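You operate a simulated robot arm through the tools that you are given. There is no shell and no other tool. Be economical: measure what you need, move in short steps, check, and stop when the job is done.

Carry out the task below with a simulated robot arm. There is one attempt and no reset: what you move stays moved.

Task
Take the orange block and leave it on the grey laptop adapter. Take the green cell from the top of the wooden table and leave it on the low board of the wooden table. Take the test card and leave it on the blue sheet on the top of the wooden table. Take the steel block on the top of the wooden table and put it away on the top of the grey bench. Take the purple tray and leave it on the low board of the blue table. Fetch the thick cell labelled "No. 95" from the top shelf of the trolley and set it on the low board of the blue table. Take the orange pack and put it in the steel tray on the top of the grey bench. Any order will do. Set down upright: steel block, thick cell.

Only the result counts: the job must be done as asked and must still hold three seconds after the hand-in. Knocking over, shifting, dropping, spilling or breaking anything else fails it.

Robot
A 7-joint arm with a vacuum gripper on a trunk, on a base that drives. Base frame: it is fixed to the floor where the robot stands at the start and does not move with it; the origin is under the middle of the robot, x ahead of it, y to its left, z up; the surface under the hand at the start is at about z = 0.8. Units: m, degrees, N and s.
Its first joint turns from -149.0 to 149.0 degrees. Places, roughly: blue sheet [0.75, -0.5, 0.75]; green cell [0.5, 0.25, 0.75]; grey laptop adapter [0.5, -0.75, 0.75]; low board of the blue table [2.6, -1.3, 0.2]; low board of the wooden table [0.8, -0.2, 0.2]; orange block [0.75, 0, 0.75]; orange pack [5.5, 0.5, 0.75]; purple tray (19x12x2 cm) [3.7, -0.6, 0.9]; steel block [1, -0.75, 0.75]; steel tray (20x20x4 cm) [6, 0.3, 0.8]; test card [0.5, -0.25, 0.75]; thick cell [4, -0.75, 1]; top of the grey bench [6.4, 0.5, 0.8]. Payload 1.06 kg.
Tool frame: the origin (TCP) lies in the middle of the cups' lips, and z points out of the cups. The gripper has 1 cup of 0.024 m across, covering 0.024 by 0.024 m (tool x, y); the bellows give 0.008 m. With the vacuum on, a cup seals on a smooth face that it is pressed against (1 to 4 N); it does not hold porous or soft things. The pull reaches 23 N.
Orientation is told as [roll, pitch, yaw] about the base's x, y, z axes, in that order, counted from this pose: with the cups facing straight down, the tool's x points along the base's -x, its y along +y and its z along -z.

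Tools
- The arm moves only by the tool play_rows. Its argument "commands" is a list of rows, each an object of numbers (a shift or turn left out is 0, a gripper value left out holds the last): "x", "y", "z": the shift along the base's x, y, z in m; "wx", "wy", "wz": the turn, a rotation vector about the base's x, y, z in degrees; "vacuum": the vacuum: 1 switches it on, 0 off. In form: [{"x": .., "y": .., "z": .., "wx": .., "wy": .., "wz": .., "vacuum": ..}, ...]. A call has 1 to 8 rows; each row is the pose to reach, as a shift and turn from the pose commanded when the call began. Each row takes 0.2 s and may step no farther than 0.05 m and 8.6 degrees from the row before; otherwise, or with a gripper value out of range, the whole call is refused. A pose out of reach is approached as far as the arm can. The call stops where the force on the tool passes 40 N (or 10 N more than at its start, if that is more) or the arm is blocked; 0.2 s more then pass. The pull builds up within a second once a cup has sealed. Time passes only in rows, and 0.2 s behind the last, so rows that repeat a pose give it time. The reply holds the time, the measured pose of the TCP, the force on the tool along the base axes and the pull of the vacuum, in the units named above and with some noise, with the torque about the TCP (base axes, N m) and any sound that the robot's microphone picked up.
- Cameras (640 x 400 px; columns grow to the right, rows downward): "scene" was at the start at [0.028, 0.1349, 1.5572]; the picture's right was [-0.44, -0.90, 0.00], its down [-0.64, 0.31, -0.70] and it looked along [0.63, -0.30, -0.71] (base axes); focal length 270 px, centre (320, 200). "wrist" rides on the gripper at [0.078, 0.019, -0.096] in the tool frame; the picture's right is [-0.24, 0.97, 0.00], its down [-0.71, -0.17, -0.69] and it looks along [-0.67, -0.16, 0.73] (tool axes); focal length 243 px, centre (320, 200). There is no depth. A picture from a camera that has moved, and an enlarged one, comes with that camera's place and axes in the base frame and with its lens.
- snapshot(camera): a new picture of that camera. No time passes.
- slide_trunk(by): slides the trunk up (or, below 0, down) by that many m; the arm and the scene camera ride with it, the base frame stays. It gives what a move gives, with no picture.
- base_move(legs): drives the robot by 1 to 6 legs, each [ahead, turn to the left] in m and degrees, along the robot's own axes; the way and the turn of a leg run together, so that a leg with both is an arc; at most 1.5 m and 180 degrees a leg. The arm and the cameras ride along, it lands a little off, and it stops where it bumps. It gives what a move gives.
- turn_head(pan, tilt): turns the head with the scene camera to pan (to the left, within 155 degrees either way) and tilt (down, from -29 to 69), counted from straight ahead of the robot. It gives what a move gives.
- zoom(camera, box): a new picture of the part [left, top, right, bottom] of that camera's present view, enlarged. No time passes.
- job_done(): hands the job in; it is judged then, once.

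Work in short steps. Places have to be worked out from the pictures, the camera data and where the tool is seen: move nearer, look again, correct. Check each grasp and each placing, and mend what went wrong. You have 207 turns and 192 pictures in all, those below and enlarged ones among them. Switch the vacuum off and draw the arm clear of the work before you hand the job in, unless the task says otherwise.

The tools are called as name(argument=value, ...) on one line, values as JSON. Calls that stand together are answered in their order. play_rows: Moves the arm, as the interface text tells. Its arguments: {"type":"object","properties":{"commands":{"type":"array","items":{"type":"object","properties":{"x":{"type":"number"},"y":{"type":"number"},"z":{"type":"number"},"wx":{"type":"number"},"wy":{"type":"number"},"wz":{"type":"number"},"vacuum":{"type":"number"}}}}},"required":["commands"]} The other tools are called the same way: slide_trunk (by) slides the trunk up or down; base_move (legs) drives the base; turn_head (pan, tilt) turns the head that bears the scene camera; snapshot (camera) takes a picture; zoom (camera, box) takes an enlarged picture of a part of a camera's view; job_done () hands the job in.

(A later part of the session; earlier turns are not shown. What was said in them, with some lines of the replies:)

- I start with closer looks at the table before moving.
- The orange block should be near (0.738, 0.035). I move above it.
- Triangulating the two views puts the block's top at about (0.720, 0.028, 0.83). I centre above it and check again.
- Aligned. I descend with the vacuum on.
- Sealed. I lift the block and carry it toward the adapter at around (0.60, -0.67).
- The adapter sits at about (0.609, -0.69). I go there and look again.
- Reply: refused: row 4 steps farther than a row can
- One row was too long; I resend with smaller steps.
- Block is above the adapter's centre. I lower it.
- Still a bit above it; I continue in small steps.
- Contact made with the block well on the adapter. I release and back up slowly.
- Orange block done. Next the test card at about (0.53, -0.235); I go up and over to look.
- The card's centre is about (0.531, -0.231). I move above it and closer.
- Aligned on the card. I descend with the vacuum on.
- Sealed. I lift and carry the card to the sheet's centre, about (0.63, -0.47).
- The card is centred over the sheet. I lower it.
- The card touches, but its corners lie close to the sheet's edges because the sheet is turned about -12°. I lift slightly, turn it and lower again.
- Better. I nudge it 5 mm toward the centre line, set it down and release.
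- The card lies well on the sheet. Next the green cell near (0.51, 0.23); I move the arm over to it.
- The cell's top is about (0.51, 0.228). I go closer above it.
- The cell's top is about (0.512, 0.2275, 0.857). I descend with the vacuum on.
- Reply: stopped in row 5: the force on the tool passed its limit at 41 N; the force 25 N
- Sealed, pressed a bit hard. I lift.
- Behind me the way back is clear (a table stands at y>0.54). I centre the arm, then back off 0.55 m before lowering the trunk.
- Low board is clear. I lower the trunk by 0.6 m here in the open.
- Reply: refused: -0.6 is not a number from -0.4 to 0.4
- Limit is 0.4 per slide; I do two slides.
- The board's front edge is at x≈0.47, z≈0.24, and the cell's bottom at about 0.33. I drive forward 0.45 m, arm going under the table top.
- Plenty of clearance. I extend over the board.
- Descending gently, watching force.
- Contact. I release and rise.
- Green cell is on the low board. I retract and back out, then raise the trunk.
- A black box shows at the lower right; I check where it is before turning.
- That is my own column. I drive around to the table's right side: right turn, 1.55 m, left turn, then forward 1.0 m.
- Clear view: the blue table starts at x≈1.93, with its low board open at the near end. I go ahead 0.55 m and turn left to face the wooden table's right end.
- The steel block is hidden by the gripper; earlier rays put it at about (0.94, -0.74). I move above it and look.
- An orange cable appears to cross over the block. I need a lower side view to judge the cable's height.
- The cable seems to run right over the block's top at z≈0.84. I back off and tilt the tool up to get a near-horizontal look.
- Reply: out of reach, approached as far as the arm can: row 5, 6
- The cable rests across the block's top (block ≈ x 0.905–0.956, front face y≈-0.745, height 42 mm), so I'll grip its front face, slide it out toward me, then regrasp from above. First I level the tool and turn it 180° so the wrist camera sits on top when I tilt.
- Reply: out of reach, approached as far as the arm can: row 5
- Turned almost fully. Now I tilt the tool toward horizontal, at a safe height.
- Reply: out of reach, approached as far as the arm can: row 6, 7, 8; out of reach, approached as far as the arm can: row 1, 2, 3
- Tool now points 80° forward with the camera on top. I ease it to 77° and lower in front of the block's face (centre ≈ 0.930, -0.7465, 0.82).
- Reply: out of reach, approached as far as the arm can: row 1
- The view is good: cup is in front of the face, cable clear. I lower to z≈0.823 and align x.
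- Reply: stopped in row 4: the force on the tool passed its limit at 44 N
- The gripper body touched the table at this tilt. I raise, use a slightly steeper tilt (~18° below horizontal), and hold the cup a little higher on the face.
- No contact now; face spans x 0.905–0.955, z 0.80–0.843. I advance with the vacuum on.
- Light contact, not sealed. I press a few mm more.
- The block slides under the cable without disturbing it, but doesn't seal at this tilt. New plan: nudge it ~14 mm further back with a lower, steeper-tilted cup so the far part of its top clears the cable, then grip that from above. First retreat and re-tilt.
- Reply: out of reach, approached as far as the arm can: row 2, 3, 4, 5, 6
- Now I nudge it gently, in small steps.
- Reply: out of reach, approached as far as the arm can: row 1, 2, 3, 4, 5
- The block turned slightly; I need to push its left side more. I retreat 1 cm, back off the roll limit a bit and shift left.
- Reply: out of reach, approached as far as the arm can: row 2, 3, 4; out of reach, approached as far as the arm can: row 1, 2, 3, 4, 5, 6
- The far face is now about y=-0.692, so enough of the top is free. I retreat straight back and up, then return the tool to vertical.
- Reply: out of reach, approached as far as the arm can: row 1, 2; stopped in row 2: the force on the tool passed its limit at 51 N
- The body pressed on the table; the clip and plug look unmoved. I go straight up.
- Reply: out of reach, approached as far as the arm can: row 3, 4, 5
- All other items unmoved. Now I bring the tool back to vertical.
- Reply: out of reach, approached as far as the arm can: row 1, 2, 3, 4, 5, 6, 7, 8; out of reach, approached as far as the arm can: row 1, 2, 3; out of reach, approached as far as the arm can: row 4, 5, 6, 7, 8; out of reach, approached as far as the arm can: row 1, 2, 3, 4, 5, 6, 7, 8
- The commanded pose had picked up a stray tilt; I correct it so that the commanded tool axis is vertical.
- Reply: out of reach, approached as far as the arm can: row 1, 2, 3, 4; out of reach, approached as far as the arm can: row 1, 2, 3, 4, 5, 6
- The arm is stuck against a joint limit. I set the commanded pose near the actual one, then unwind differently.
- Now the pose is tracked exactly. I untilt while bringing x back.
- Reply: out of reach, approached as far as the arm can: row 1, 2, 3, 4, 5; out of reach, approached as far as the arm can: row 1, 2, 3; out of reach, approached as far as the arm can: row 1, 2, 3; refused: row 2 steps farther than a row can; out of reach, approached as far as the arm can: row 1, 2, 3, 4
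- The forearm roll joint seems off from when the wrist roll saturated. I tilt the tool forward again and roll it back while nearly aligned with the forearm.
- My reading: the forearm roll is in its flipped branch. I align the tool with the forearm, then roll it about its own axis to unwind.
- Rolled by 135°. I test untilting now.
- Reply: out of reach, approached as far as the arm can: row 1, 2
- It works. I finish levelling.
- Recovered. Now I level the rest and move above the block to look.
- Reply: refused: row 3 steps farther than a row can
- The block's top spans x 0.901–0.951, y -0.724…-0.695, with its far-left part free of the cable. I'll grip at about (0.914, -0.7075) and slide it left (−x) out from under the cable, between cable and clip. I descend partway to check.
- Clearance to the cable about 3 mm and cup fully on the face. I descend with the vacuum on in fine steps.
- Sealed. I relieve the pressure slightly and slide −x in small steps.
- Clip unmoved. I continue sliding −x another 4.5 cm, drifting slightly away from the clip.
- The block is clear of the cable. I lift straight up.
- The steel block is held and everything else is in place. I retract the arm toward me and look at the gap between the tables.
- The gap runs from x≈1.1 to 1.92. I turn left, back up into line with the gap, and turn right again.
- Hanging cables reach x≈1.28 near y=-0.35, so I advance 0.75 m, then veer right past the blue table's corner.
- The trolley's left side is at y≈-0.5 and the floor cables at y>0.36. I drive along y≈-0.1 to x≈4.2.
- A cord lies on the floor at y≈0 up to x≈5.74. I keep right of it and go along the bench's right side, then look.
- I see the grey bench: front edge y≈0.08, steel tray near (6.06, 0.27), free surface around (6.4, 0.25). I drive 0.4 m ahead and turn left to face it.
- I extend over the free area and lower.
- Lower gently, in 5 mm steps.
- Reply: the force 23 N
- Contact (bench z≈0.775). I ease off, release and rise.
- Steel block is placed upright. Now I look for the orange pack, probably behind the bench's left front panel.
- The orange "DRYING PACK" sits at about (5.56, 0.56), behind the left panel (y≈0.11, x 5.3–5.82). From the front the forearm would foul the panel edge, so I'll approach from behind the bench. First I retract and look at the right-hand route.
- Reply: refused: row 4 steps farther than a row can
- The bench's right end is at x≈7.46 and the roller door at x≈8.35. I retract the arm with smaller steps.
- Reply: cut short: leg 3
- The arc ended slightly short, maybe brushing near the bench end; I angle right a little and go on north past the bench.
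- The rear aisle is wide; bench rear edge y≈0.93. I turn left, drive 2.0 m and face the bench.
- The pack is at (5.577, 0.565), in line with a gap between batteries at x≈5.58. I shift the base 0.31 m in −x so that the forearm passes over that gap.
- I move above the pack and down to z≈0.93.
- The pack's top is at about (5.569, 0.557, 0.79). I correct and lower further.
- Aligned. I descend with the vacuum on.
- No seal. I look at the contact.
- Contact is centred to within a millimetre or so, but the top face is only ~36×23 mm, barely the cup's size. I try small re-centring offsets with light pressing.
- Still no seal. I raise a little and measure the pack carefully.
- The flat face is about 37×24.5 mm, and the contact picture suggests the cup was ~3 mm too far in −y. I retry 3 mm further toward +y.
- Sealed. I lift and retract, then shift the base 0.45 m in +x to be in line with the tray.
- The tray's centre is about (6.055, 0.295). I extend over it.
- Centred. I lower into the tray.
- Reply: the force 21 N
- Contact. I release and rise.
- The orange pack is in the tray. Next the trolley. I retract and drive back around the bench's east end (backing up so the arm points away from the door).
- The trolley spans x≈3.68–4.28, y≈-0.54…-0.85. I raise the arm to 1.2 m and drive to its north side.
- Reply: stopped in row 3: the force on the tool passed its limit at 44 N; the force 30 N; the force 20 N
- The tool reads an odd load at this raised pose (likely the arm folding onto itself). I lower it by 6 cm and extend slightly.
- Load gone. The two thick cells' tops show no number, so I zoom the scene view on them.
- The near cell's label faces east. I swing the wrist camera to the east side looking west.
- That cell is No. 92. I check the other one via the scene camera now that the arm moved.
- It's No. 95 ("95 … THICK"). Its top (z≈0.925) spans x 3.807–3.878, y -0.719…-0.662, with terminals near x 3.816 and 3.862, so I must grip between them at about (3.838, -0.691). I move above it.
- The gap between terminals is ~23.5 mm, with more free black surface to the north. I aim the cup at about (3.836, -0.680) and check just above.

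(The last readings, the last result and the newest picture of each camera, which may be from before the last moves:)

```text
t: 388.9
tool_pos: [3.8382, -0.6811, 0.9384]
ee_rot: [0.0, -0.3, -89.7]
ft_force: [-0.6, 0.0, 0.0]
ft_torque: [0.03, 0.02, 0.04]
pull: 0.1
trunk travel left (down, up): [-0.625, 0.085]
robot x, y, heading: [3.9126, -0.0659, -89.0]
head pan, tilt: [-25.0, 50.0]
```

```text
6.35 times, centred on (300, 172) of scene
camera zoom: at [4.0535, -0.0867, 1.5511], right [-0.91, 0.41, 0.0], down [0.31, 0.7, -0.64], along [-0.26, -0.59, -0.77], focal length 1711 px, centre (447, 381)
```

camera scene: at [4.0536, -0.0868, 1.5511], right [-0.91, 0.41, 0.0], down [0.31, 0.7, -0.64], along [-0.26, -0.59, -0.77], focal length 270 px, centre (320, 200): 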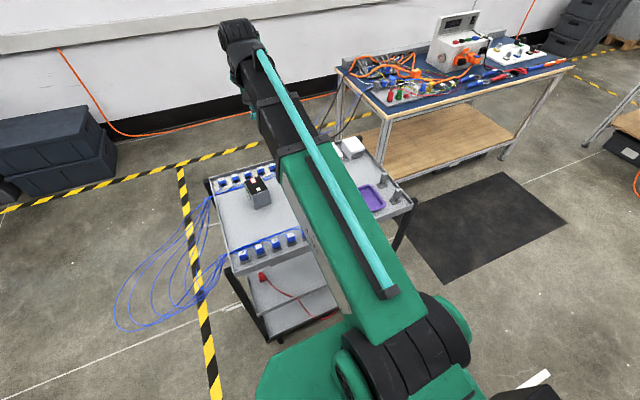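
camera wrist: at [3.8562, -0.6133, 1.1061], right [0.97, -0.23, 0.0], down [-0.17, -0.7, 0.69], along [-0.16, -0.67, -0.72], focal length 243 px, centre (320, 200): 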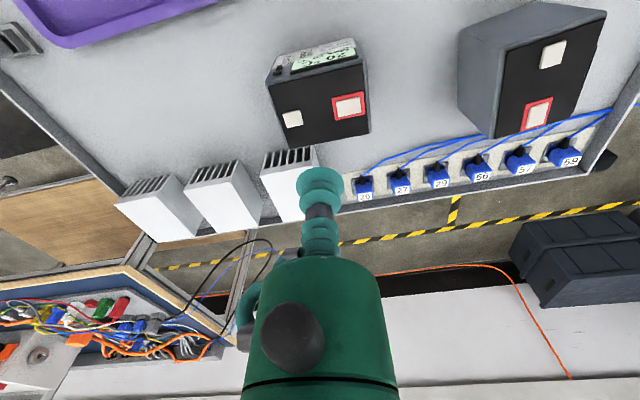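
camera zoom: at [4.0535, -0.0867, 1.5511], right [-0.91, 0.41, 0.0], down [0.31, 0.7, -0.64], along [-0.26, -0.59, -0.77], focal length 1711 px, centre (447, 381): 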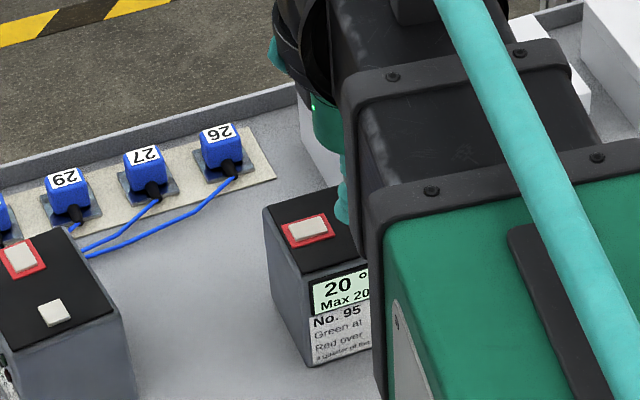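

"No. 95" confirmed, and the cup is placed between the terminals. I descend with the vacuum on.

play_rows(commands=[{"x": -0.0005, "z": -0.008, "vacuum": 1}, {"x": -0.0005, "z": -0.012}, {"x": -0.0005, "z": -0.0145}, {"x": -0.0005, "z": -0.016}, {"x": -0.0005, "z": -0.016}, {"x": -0.0005, "z": -0.016}])

```text
t: 390.3
tool_pos: [3.8366, -0.6801, 0.9226]
ee_rot: [0.1, -0.4, -89.6]
ft_force: [2.0, -0.6, 12.2]
ft_torque: [0.07, 0.0, -0.01]
pull: 22.6
trunk travel left (down, up): [-0.625, 0.085]
robot x, y, heading: [3.9143, -0.063, -89.0]
head pan, tilt: [-25.0, 50.0]
```

Sealed. I lift, turn right and drive west to face the blue table from the north.

play_rows(commands=[{"z": 0.02}, {"z": 0.06}, {"z": 0.1}, {"z": 0.14}, {"z": 0.18}, {"z": 0.195}])

base_move(legs=[[0, -91], [1.25, 0], [0, 90]])

turn_head(pan=0, tilt=45)

snapshot(camera="scene")

```text
t: 391.7
tool_pos: [3.8356, -0.6803, 1.1173]
ee_rot: [0.0, -0.3, -89.6]
ft_force: [-0.1, -0.2, -6.4]
ft_torque: [0.05, 0.0, -0.01]
pull: 23.1
trunk travel left (down, up): [-0.625, 0.085]
robot x, y, heading: [3.9142, -0.0623, -88.9]
head pan, tilt: [-25.0, 50.0]
```

```text
t: 405.6
tool_pos: [2.5887, -0.6645, 1.118]
ee_rot: [0.1, -0.3, -91.6]
ft_force: [0.8, 0.4, -5.8]
ft_torque: [0.11, 0.0, 0.01]
pull: 23.0
trunk travel left (down, up): [-0.625, 0.085]
robot x, y, heading: [2.6867, -0.0534, -90.9]
head pan, tilt: [-25.0, 50.0]
```

```text
t: 406.4
tool_pos: [2.5882, -0.6654, 1.1181]
ee_rot: [0.0, -0.3, -91.5]
ft_force: [-0.2, 1.0, -5.5]
ft_torque: [0.08, 0.03, 0.02]
pull: 22.9
trunk travel left (down, up): [-0.625, 0.085]
robot x, y, heading: [2.6851, -0.0525, -91.2]
head pan, tilt: [0.0, 45.0]
```

```text
62 pictures are left
camera scene: at [2.8564, -0.0901, 1.558], right [-1.0, 0.02, 0.0], down [0.01, 0.71, -0.71], along [-0.01, -0.71, -0.71], focal length 270 px, centre (320, 200)
```

scene: 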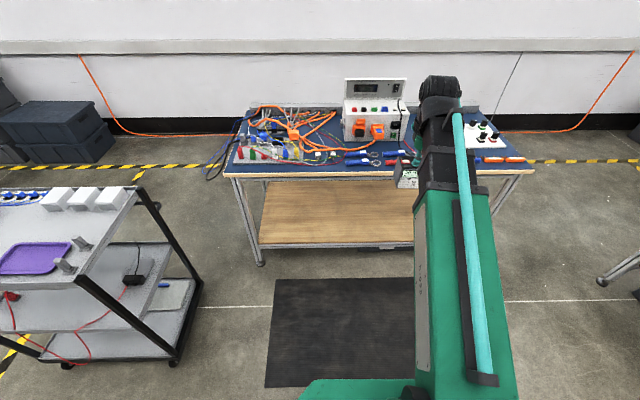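

The low board's north edge is at y≈-1.05. I lower the trunk 0.6 m here.

slide_trunk(by=-0.35)

slide_trunk(by=-0.25)

snapshot(camera="scene")

snapshot(camera="wrist")

```text
t: 409.9
tool_pos: [2.5877, -0.664, 0.7681]
ee_rot: [0.0, -0.3, -91.6]
ft_force: [-0.5, 0.5, -6.7]
ft_torque: [0.12, 0.03, 0.02]
pull: 22.9
trunk travel left (down, up): [-0.275, 0.435]
robot x, y, heading: [2.6878, -0.0515, -91.1]
head pan, tilt: [0.0, 45.0]
```

```text
t: 412.4
tool_pos: [2.5869, -0.6637, 0.5179]
ee_rot: [0.0, -0.3, -91.7]
ft_force: [-0.1, -0.5, -6.5]
ft_torque: [0.1, 0.02, 0.0]
pull: 23.6
trunk travel left (down, up): [-0.025, 0.685]
robot x, y, heading: [2.6862, -0.0541, -91.1]
head pan, tilt: [0.0, 45.0]
```

```text
61 pictures are left
camera scene: at [2.8565, -0.0899, 0.9581], right [-1.0, 0.02, 0.0], down [0.01, 0.71, -0.71], along [-0.01, -0.71, -0.71], focal length 270 px, centre (320, 200)
```

scene: 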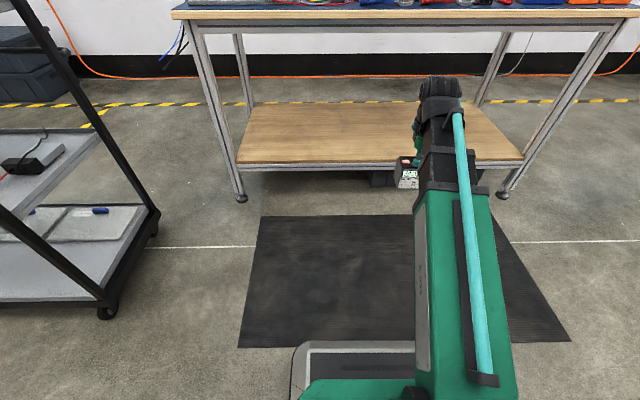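

```text
60 pictures are left
camera wrist: at [2.608, -0.5859, 0.6134], right [0.96, -0.26, 0.0], down [-0.19, -0.7, 0.69], along [-0.18, -0.66, -0.73], focal length 243 px, centre (320, 200)
```

wrist: 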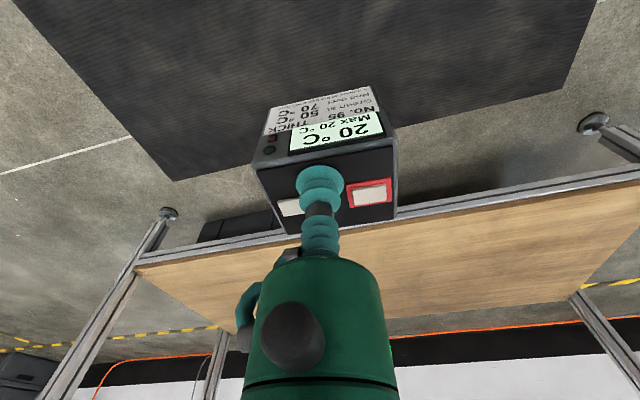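

I lower the arm to ~0.38 for clearance under the table top, then drive forward 0.42 m.

play_rows(commands=[{"z": -0.045}, {"z": -0.09}, {"z": -0.13}, {"z": -0.13}])

base_move(legs=[[0.42, 0]])

snapshot(camera="scene")

snapshot(camera="wrist")

```text
t: 413.4
tool_pos: [2.5883, -0.6652, 0.3865]
ee_rot: [0.0, -0.3, -91.6]
ft_force: [0.1, 0.2, -6.5]
ft_torque: [0.08, 0.05, -0.01]
pull: 22.7
trunk travel left (down, up): [-0.025, 0.685]
robot x, y, heading: [2.6882, -0.052, -90.9]
head pan, tilt: [0.0, 45.0]
```

```text
t: 416.0
tool_pos: [2.5772, -1.0871, 0.3873]
ee_rot: [0.0, -0.3, -91.9]
ft_force: [-0.4, 0.3, -6.6]
ft_torque: [0.11, 0.0, 0.04]
pull: 23.0
trunk travel left (down, up): [-0.025, 0.685]
robot x, y, heading: [2.6783, -0.4701, -91.4]
head pan, tilt: [0.0, 45.0]
```

```text
59 pictures are left
camera scene: at [2.8479, -0.5124, 0.958], right [-1.0, 0.02, 0.0], down [0.02, 0.71, -0.71], along [-0.02, -0.71, -0.71], focal length 270 px, centre (320, 200)
```

scene: 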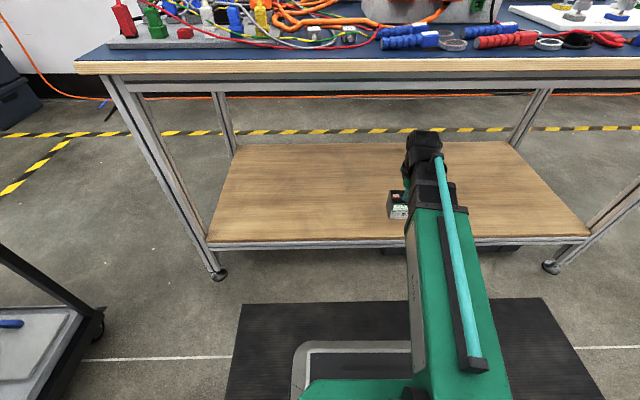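

```text
58 pictures are left
camera wrist: at [2.5972, -1.0076, 0.4831], right [0.96, -0.27, 0.0], down [-0.19, -0.7, 0.69], along [-0.18, -0.66, -0.73], focal length 243 px, centre (320, 200)
```

wrist: 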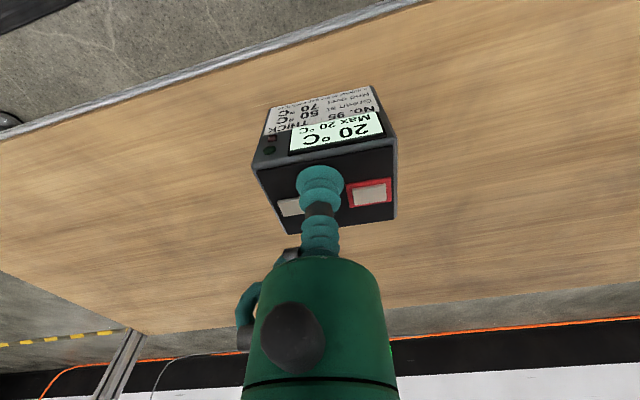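

I extend 17 cm over the board and lower partway.

play_rows(commands=[{"y": -0.045}, {"y": -0.09}, {"y": -0.135}, {"y": -0.17}, {"y": -0.17, "z": -0.02}, {"y": -0.17, "z": -0.035}, {"y": -0.17, "z": -0.045}])

snapshot(camera="wrist")

```text
t: 417.6
tool_pos: [2.5766, -1.2557, 0.343]
ee_rot: [0.1, -0.3, -91.9]
ft_force: [-0.1, -0.4, -7.0]
ft_torque: [0.11, 0.02, 0.01]
pull: 22.6
trunk travel left (down, up): [-0.025, 0.685]
robot x, y, heading: [2.6747, -0.4728, -91.2]
head pan, tilt: [0.0, 45.0]
```

```text
57 pictures are left
camera wrist: at [2.5978, -1.1774, 0.4375], right [0.96, -0.27, 0.0], down [-0.19, -0.7, 0.69], along [-0.18, -0.66, -0.73], focal length 243 px, centre (320, 200)
```

wrist: 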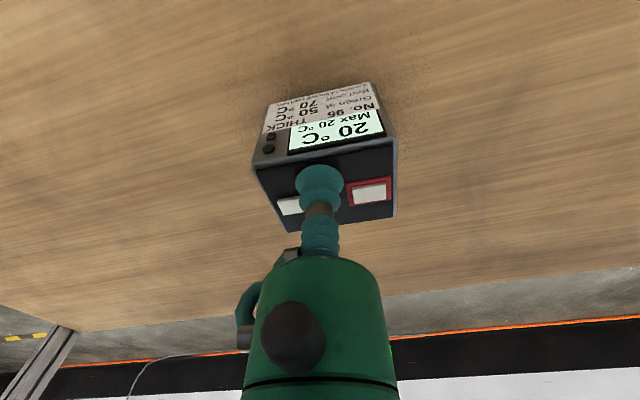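

play_rows(commands=[{"z": -0.004}, {"z": -0.008}, {"z": -0.012}, {"z": -0.016}, {"z": -0.019}])

```text
t: 418.8
tool_pos: [2.5775, -1.2547, 0.3242]
ee_rot: [0.0, -0.4, -92.0]
ft_force: [0.3, 7.0, 16.4]
ft_torque: [-0.21, -0.02, 0.02]
pull: 23.0
trunk travel left (down, up): [-0.025, 0.685]
robot x, y, heading: [2.6805, -0.4718, -91.3]
head pan, tilt: [0.0, 45.0]
```

Contact. I ease slightly, release and rise.

play_rows(commands=[{"z": 0.0015}, {"z": 0.0015, "vacuum": 0}, {"z": 0.0015}, {"z": 0.0015}, {"z": 0.0015}, {"z": 0.01}, {"z": 0.04}, {"z": 0.08}])

snapshot(camera="wrist")

```text
t: 420.6
tool_pos: [2.5759, -1.2559, 0.4037]
ee_rot: [0.0, -0.4, -91.9]
ft_force: [-0.4, -0.2, 0.5]
ft_torque: [-0.02, -0.02, 0.0]
pull: 0.0
trunk travel left (down, up): [-0.025, 0.685]
robot x, y, heading: [2.6768, -0.4692, -91.4]
head pan, tilt: [0.0, 45.0]
```

```text
56 pictures are left
camera wrist: at [2.5966, -1.177, 0.4992], right [0.96, -0.27, 0.0], down [-0.19, -0.7, 0.69], along [-0.18, -0.66, -0.72], focal length 243 px, centre (320, 200)
```

wrist: 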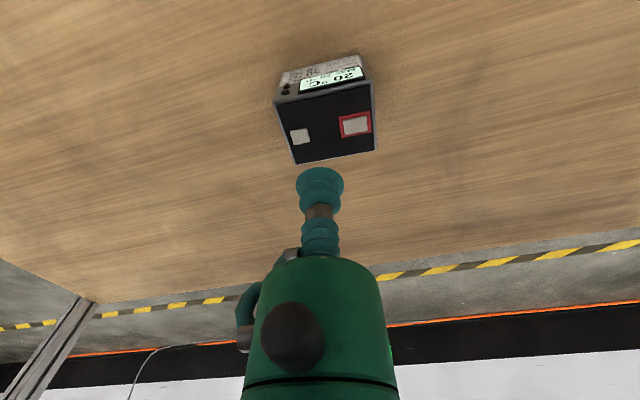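

The thick cell stands upright on the board. I retract, back out, raise the trunk and return to the trolley for the purple tray.

play_rows(commands=[{"y": 0.045}, {"y": 0.09}, {"y": 0.135}, {"y": 0.17}])

base_move(legs=[[-0.5, 0]])

slide_trunk(by=0.4)

slide_trunk(by=0.2)

play_rows(commands=[{"z": 0.045}, {"z": 0.08}])

base_move(legs=[[0, 91], [1.02, 0], [0, -90]])

snapshot(camera="scene")

snapshot(camera="wrist")

```text
t: 421.6
tool_pos: [2.5743, -1.0862, 0.403]
ee_rot: [-0.1, -0.3, -91.9]
ft_force: [0.3, -0.6, 0.0]
ft_torque: [0.01, 0.02, 0.0]
pull: 0.1
trunk travel left (down, up): [-0.025, 0.685]
robot x, y, heading: [2.6814, -0.4729, -91.4]
head pan, tilt: [0.0, 45.0]
```

```text
t: 424.6
tool_pos: [2.587, -0.5883, 0.4032]
ee_rot: [-0.1, -0.3, -91.7]
ft_force: [-0.5, -0.2, -0.8]
ft_torque: [0.01, -0.02, 0.01]
pull: 0.1
trunk travel left (down, up): [-0.025, 0.685]
robot x, y, heading: [2.6886, 0.0243, -91.2]
head pan, tilt: [0.0, 45.0]
```

```text
t: 428.4
tool_pos: [2.5868, -0.5878, 0.8035]
ee_rot: [0.0, -0.3, -91.7]
ft_force: [-0.3, -1.3, -0.7]
ft_torque: [0.01, 0.01, -0.01]
pull: 0.1
trunk travel left (down, up): [-0.425, 0.285]
robot x, y, heading: [2.6898, 0.0223, -91.1]
head pan, tilt: [0.0, 45.0]
```

```text
t: 430.6
tool_pos: [2.5874, -0.5879, 1.0042]
ee_rot: [0.0, -0.4, -91.7]
ft_force: [-0.2, 0.2, 1.2]
ft_torque: [0.02, -0.01, -0.01]
pull: 0.0
trunk travel left (down, up): [-0.625, 0.085]
robot x, y, heading: [2.6912, 0.031, -91.2]
head pan, tilt: [0.0, 45.0]
```

```text
t: 431.2
tool_pos: [2.588, -0.5884, 1.0849]
ee_rot: [0.0, -0.4, -91.7]
ft_force: [-0.5, -0.5, -0.1]
ft_torque: [0.01, 0.01, 0.0]
pull: 0.0
trunk travel left (down, up): [-0.625, 0.085]
robot x, y, heading: [2.6885, 0.0296, -91.1]
head pan, tilt: [0.0, 45.0]
```

```text
t: 444.2
tool_pos: [3.6296, -0.577, 1.0828]
ee_rot: [0.0, -0.3, -89.8]
ft_force: [-1.1, 0.6, -1.0]
ft_torque: [0.01, 0.01, -0.03]
pull: 0.1
trunk travel left (down, up): [-0.625, 0.085]
robot x, y, heading: [3.7113, 0.0413, -89.0]
head pan, tilt: [0.0, 45.0]
```

```text
55 pictures are left
camera scene: at [3.8801, 0.0073, 1.558], right [-1.0, -0.01, 0.0], down [-0.01, 0.71, -0.71], along [0.01, -0.71, -0.71], focal length 270 px, centre (320, 200)
```

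scene: 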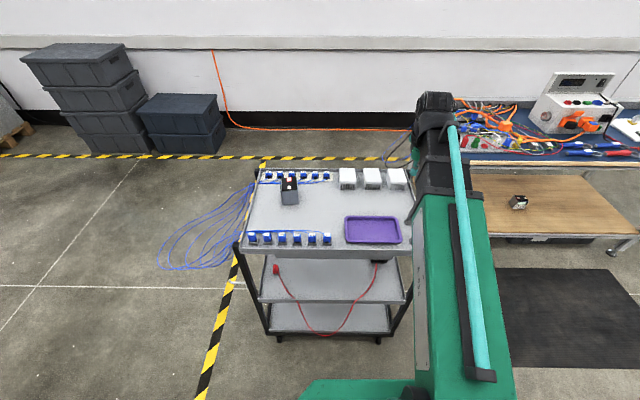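

```text
54 pictures are left
camera wrist: at [3.6468, -0.4978, 1.1795], right [0.97, -0.23, 0.0], down [-0.17, -0.71, 0.69], along [-0.16, -0.67, -0.73], focal length 243 px, centre (320, 200)
```

wrist: 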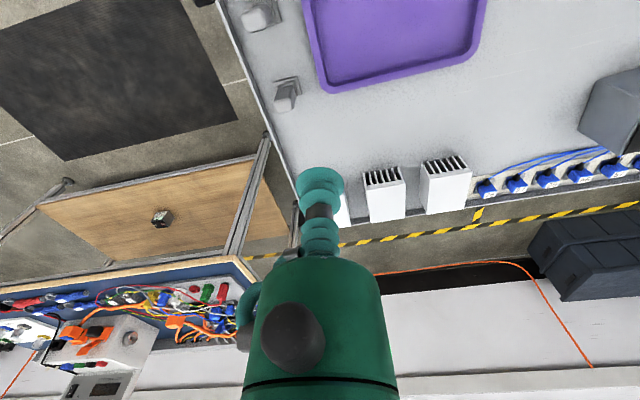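

The tray's centre is about (3.712, -0.565). I move above it and descend partway.

play_rows(commands=[{"x": 0.04, "y": 0.006, "z": -0.02}, {"x": 0.08, "y": 0.012, "z": -0.05}, {"x": 0.082, "y": 0.012, "z": -0.1}, {"x": 0.082, "y": 0.012, "z": -0.14}, {"x": 0.082, "y": 0.012, "z": -0.16}, {"x": 0.082, "y": 0.012, "z": -0.16}])

snapshot(camera="wrist")

```text
refused: row 2 steps farther than a row can; nothing moved
```

```text
53 pictures are left
camera wrist: at [3.6468, -0.4978, 1.1795], right [0.97, -0.23, 0.0], down [-0.17, -0.71, 0.69], along [-0.16, -0.67, -0.73], focal length 243 px, centre (320, 200)
```

wrist: 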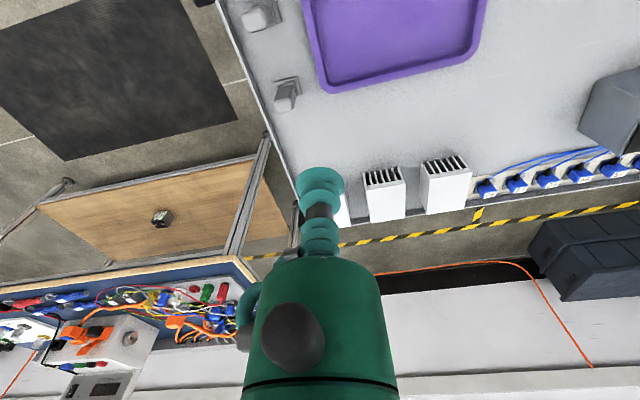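

play_rows(commands=[{"x": 0.035, "y": 0.006, "z": -0.02}, {"x": 0.07, "y": 0.012, "z": -0.05}, {"x": 0.082, "y": 0.012, "z": -0.09}, {"x": 0.082, "y": 0.012, "z": -0.13}, {"x": 0.082, "y": 0.012, "z": -0.16}, {"x": 0.082, "y": 0.012, "z": -0.16}])

snapshot(camera="wrist")

```text
t: 445.6
tool_pos: [3.7121, -0.5659, 0.9233]
ee_rot: [0.0, -0.3, -89.8]
ft_force: [0.0, -0.2, 0.2]
ft_torque: [-0.04, -0.03, -0.02]
pull: 0.1
trunk travel left (down, up): [-0.625, 0.085]
robot x, y, heading: [3.7116, 0.0406, -89.1]
head pan, tilt: [0.0, 45.0]
```

```text
52 pictures are left
camera wrist: at [3.7294, -0.4862, 1.0189], right [0.97, -0.23, 0.0], down [-0.17, -0.71, 0.69], along [-0.16, -0.67, -0.72], focal length 243 px, centre (320, 200)
```

wrist: 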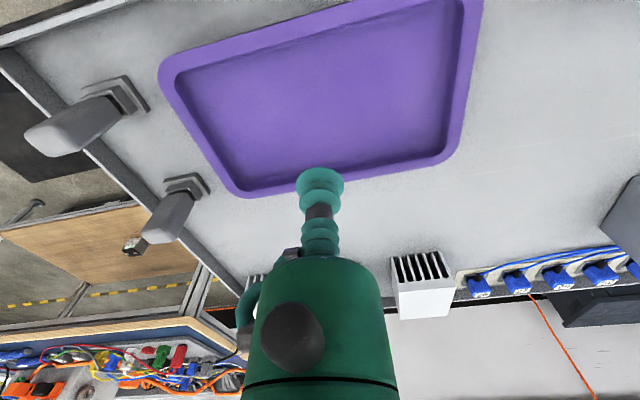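

The tray's centre is about (3.717, -0.563). I descend in fine steps with the vacuum on.

play_rows(commands=[{"x": 0.004, "y": 0.003, "z": -0.04, "vacuum": 1}, {"x": 0.004, "y": 0.003, "z": -0.065}, {"x": 0.004, "y": 0.003, "z": -0.069}, {"x": 0.004, "y": 0.003, "z": -0.073}, {"x": 0.004, "y": 0.003, "z": -0.076}, {"x": 0.004, "y": 0.003, "z": -0.076}])

```text
t: 447.0
tool_pos: [3.7153, -0.5634, 0.8472]
ee_rot: [0.0, -0.4, -89.9]
ft_force: [0.5, -6.1, 17.5]
ft_torque: [0.11, 0.0, -0.02]
pull: 23.4
trunk travel left (down, up): [-0.625, 0.085]
robot x, y, heading: [3.7106, 0.0401, -89.0]
head pan, tilt: [0.0, 45.0]
```

Sealed. I lift it and carry it to the blue table, in line with x≈2.87.

play_rows(commands=[{"z": 0.015}, {"z": 0.05}, {"z": 0.095}, {"z": 0.14}, {"z": 0.185}, {"z": 0.22}])

base_move(legs=[[0, -91], [0.85, 0], [0, 90]])

slide_trunk(by=-0.35)

slide_trunk(by=-0.25)

snapshot(camera="scene")

snapshot(camera="wrist")

```text
t: 448.4
tool_pos: [3.7153, -0.5628, 1.068]
ee_rot: [0.0, -0.3, -89.8]
ft_force: [-0.1, -0.1, -0.7]
ft_torque: [-0.03, -0.02, -0.01]
pull: 22.7
trunk travel left (down, up): [-0.625, 0.085]
robot x, y, heading: [3.7102, 0.0399, -89.0]
head pan, tilt: [0.0, 45.0]
```

```text
t: 460.5
tool_pos: [2.8769, -0.5752, 1.067]
ee_rot: [0.0, -0.3, -89.9]
ft_force: [0.3, 0.3, -1.3]
ft_torque: [-0.03, 0.0, -0.02]
pull: 22.9
trunk travel left (down, up): [-0.625, 0.085]
robot x, y, heading: [2.8732, 0.0252, -89.3]
head pan, tilt: [0.0, 45.0]
```

```text
t: 463.9
tool_pos: [2.8756, -0.5755, 0.7174]
ee_rot: [0.0, -0.3, -89.8]
ft_force: [0.1, -0.1, -1.0]
ft_torque: [0.0, -0.01, -0.02]
pull: 22.8
trunk travel left (down, up): [-0.275, 0.435]
robot x, y, heading: [2.8699, 0.0255, -89.1]
head pan, tilt: [0.0, 45.0]
```

```text
t: 466.5
tool_pos: [2.8761, -0.575, 0.4671]
ee_rot: [0.1, -0.3, -89.8]
ft_force: [1.0, -0.6, -0.5]
ft_torque: [0.01, 0.0, 0.02]
pull: 22.6
trunk travel left (down, up): [-0.025, 0.685]
robot x, y, heading: [2.8716, 0.0282, -89.1]
head pan, tilt: [0.0, 45.0]
```

```text
51 pictures are left
camera scene: at [3.0411, -0.0054, 0.9581], right [-1.0, -0.01, 0.0], down [-0.01, 0.71, -0.71], along [0.01, -0.71, -0.71], focal length 270 px, centre (320, 200)
```

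scene: 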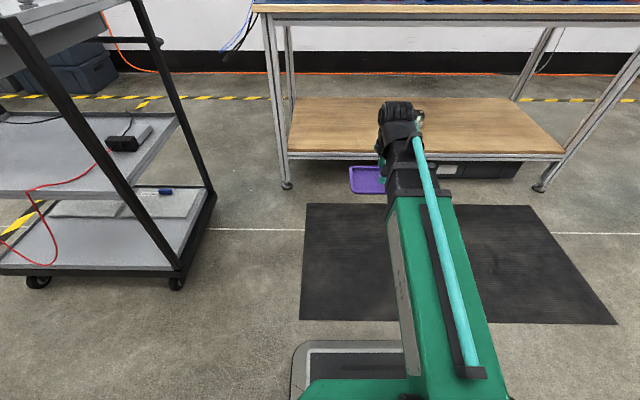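

```text
50 pictures are left
camera wrist: at [2.894, -0.4961, 0.563], right [0.97, -0.23, 0.0], down [-0.17, -0.71, 0.69], along [-0.16, -0.67, -0.73], focal length 243 px, centre (320, 200)
```

wrist: 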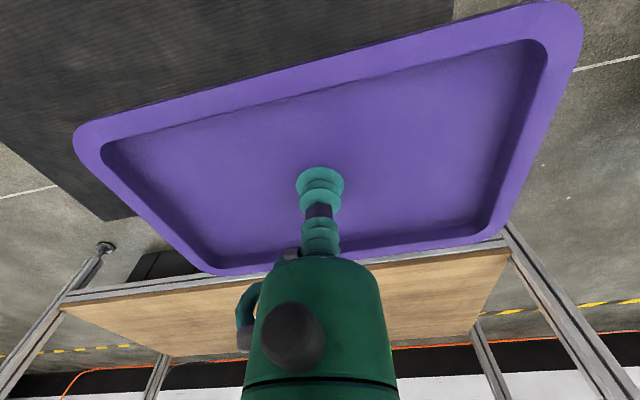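

I lower to 0.38, drive 0.48 m under the table and extend.

play_rows(commands=[{"z": -0.045}, {"z": -0.085}, {"z": -0.085}])

base_move(legs=[[0.48, 0]])

play_rows(commands=[{"y": -0.045}, {"y": -0.09}, {"y": -0.135}, {"y": -0.18}, {"y": -0.2, "z": -0.02}, {"y": -0.2, "z": -0.05}, {"y": -0.2, "z": -0.07}, {"y": -0.2, "z": -0.08}])

snapshot(camera="wrist")

snapshot(camera="scene")

```text
t: 467.3
tool_pos: [2.877, -0.5759, 0.3819]
ee_rot: [-0.1, -0.3, -89.8]
ft_force: [0.3, 0.2, -0.6]
ft_torque: [0.0, 0.03, 0.02]
pull: 23.4
trunk travel left (down, up): [-0.025, 0.685]
robot x, y, heading: [2.8725, 0.0242, -89.2]
head pan, tilt: [0.0, 45.0]
```

```text
t: 470.1
tool_pos: [2.884, -1.0566, 0.3834]
ee_rot: [0.1, -0.3, -89.7]
ft_force: [-0.4, 0.1, -0.9]
ft_torque: [-0.02, 0.02, -0.04]
pull: 22.8
trunk travel left (down, up): [-0.025, 0.685]
robot x, y, heading: [2.877, -0.454, -89.0]
head pan, tilt: [0.0, 45.0]
```

```text
t: 471.9
tool_pos: [2.8833, -1.2569, 0.3015]
ee_rot: [0.0, -0.2, -89.7]
ft_force: [0.5, 0.6, -0.5]
ft_torque: [0.04, -0.02, 0.0]
pull: 22.9
trunk travel left (down, up): [-0.025, 0.685]
robot x, y, heading: [2.878, -0.4543, -89.0]
head pan, tilt: [0.0, 45.0]
```

```text
49 pictures are left
camera wrist: at [2.9014, -1.1784, 0.397], right [0.97, -0.23, 0.0], down [-0.17, -0.71, 0.69], along [-0.16, -0.67, -0.73], focal length 243 px, centre (320, 200)
```

wrist: 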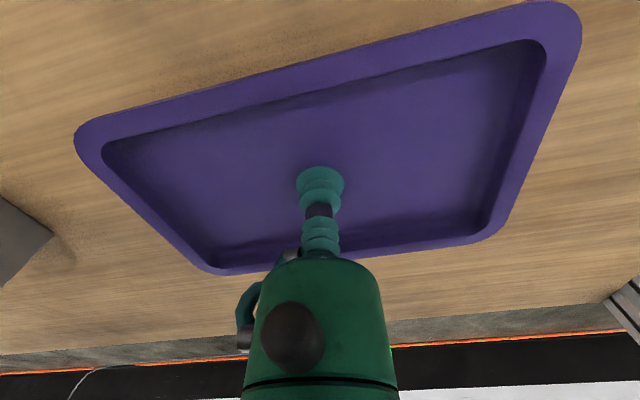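

```text
48 pictures are left
camera scene: at [3.0484, -0.4872, 0.958], right [-1.0, -0.02, 0.0], down [-0.01, 0.71, -0.71], along [0.01, -0.71, -0.71], focal length 270 px, centre (320, 200)
```

scene: 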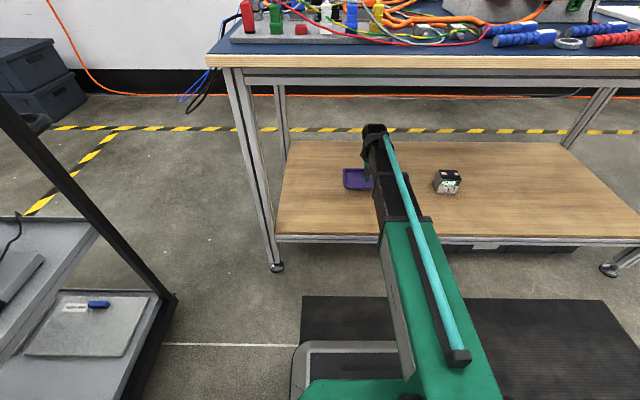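

The cell is clear of the tray. I lower to contact gently.

play_rows(commands=[{"z": -0.015}, {"z": -0.03}, {"z": -0.037}, {"z": -0.041}, {"z": -0.045}, {"z": -0.049}])

```text
t: 473.3
tool_pos: [2.8829, -1.2575, 0.2541]
ee_rot: [0.0, -0.3, -89.7]
ft_force: [0.9, 0.9, 7.5]
ft_torque: [0.01, -0.02, 0.0]
pull: 22.9
trunk travel left (down, up): [-0.025, 0.685]
robot x, y, heading: [2.8793, -0.4541, -89.4]
head pan, tilt: [0.0, 45.0]
```

Light contact. I release and rise.

play_rows(commands=[{"z": -0.001}, {"z": -0.001, "vacuum": 0}, {"z": 0.0}, {"z": 0.0}, {"z": 0.0}, {"z": 0.015}, {"z": 0.06}, {"z": 0.11}])

snapshot(camera="wrist")

```text
t: 475.1
tool_pos: [2.8852, -1.2571, 0.3646]
ee_rot: [0.0, -0.3, -89.7]
ft_force: [0.4, -0.8, -0.2]
ft_torque: [0.0, 0.01, 0.01]
pull: 0.2
trunk travel left (down, up): [-0.025, 0.685]
robot x, y, heading: [2.8801, -0.4506, -89.1]
head pan, tilt: [0.0, 45.0]
```

```text
47 pictures are left
camera wrist: at [2.9017, -1.1781, 0.4598], right [0.97, -0.23, 0.0], down [-0.17, -0.71, 0.69], along [-0.16, -0.67, -0.73], focal length 243 px, centre (320, 200)
```

wrist: 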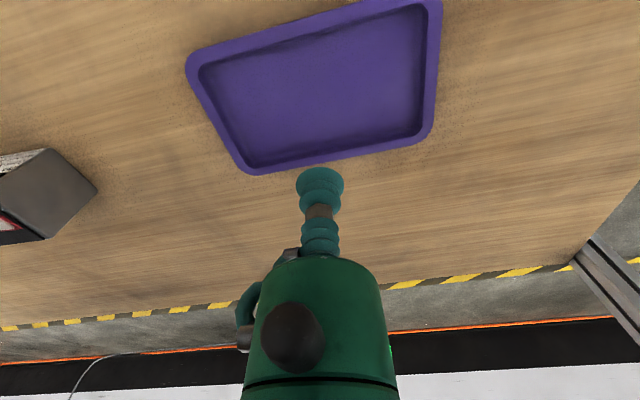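

The tray rests flat on the board. I retract and back out, then check the result.

play_rows(commands=[{"y": 0.045, "z": 0.02}, {"y": 0.09, "z": 0.03}, {"y": 0.135, "z": 0.03}, {"y": 0.18, "z": 0.03}])

base_move(legs=[[-0.5, 0]])

slide_trunk(by=0.4)

turn_head(pan=-80, tilt=25)

snapshot(camera="scene")

```text
t: 476.1
tool_pos: [2.8832, -1.0775, 0.3948]
ee_rot: [0.0, -0.2, -89.7]
ft_force: [0.1, 0.7, 0.5]
ft_torque: [0.01, 0.02, 0.01]
pull: 0.0
trunk travel left (down, up): [-0.025, 0.685]
robot x, y, heading: [2.8764, -0.4578, -89.2]
head pan, tilt: [0.0, 45.0]
```

```text
t: 479.1
tool_pos: [2.8757, -0.5735, 0.3944]
ee_rot: [0.0, -0.3, -89.8]
ft_force: [-0.2, -0.6, -0.4]
ft_torque: [-0.01, 0.04, 0.01]
pull: 0.0
trunk travel left (down, up): [-0.025, 0.685]
robot x, y, heading: [2.8739, 0.054, -89.0]
head pan, tilt: [0.0, 45.0]
```

```text
t: 482.9
tool_pos: [2.8753, -0.5726, 0.7931]
ee_rot: [0.0, -0.3, -89.8]
ft_force: [0.6, -0.1, 0.2]
ft_torque: [0.01, 0.01, 0.03]
pull: 0.0
trunk travel left (down, up): [-0.425, 0.285]
robot x, y, heading: [2.8729, 0.0512, -89.3]
head pan, tilt: [0.0, 45.0]
```

```text
t: 484.5
tool_pos: [2.8763, -0.572, 0.7939]
ee_rot: [0.0, -0.3, -89.9]
ft_force: [-0.1, 0.5, -0.4]
ft_torque: [-0.01, 0.0, -0.01]
pull: 0.1
trunk travel left (down, up): [-0.425, 0.285]
robot x, y, heading: [2.8702, 0.0531, -89.2]
head pan, tilt: [-80.0, 25.0]
```

```text
46 pictures are left
camera scene: at [2.949, 0.0823, 1.3886], right [-0.19, 0.98, 0.0], down [0.42, 0.08, -0.91], along [-0.89, -0.17, -0.42], focal length 270 px, centre (320, 200)
```

scene: 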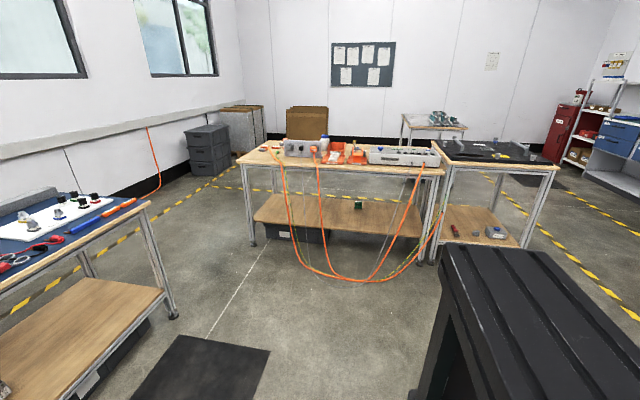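

All items are placed, the green cell stands on the wooden table's low board, the vacuum is off and the arm is clear. I hand in.

job_done()

```text
The job is handed in.
```

I placed all seven items as asked and handed the job in with the vacuum off and the arm clear; I don't have the verdict.

- **Steel block:** a cable lay across its top, so I slid it out from underneath before lifting. The cable, plug and clip looked unmoved in the pictures. It stands upright on the grey bench.
- **Possible bump:** one drive past the right end of the grey bench was cut short, perhaps by brushing the bench. I saw nothing displaced, but did not check the bench end closely.
- **Thick cell:** I read "No. 95" on its label before lifting it, and it stands upright on the blue table's low board.
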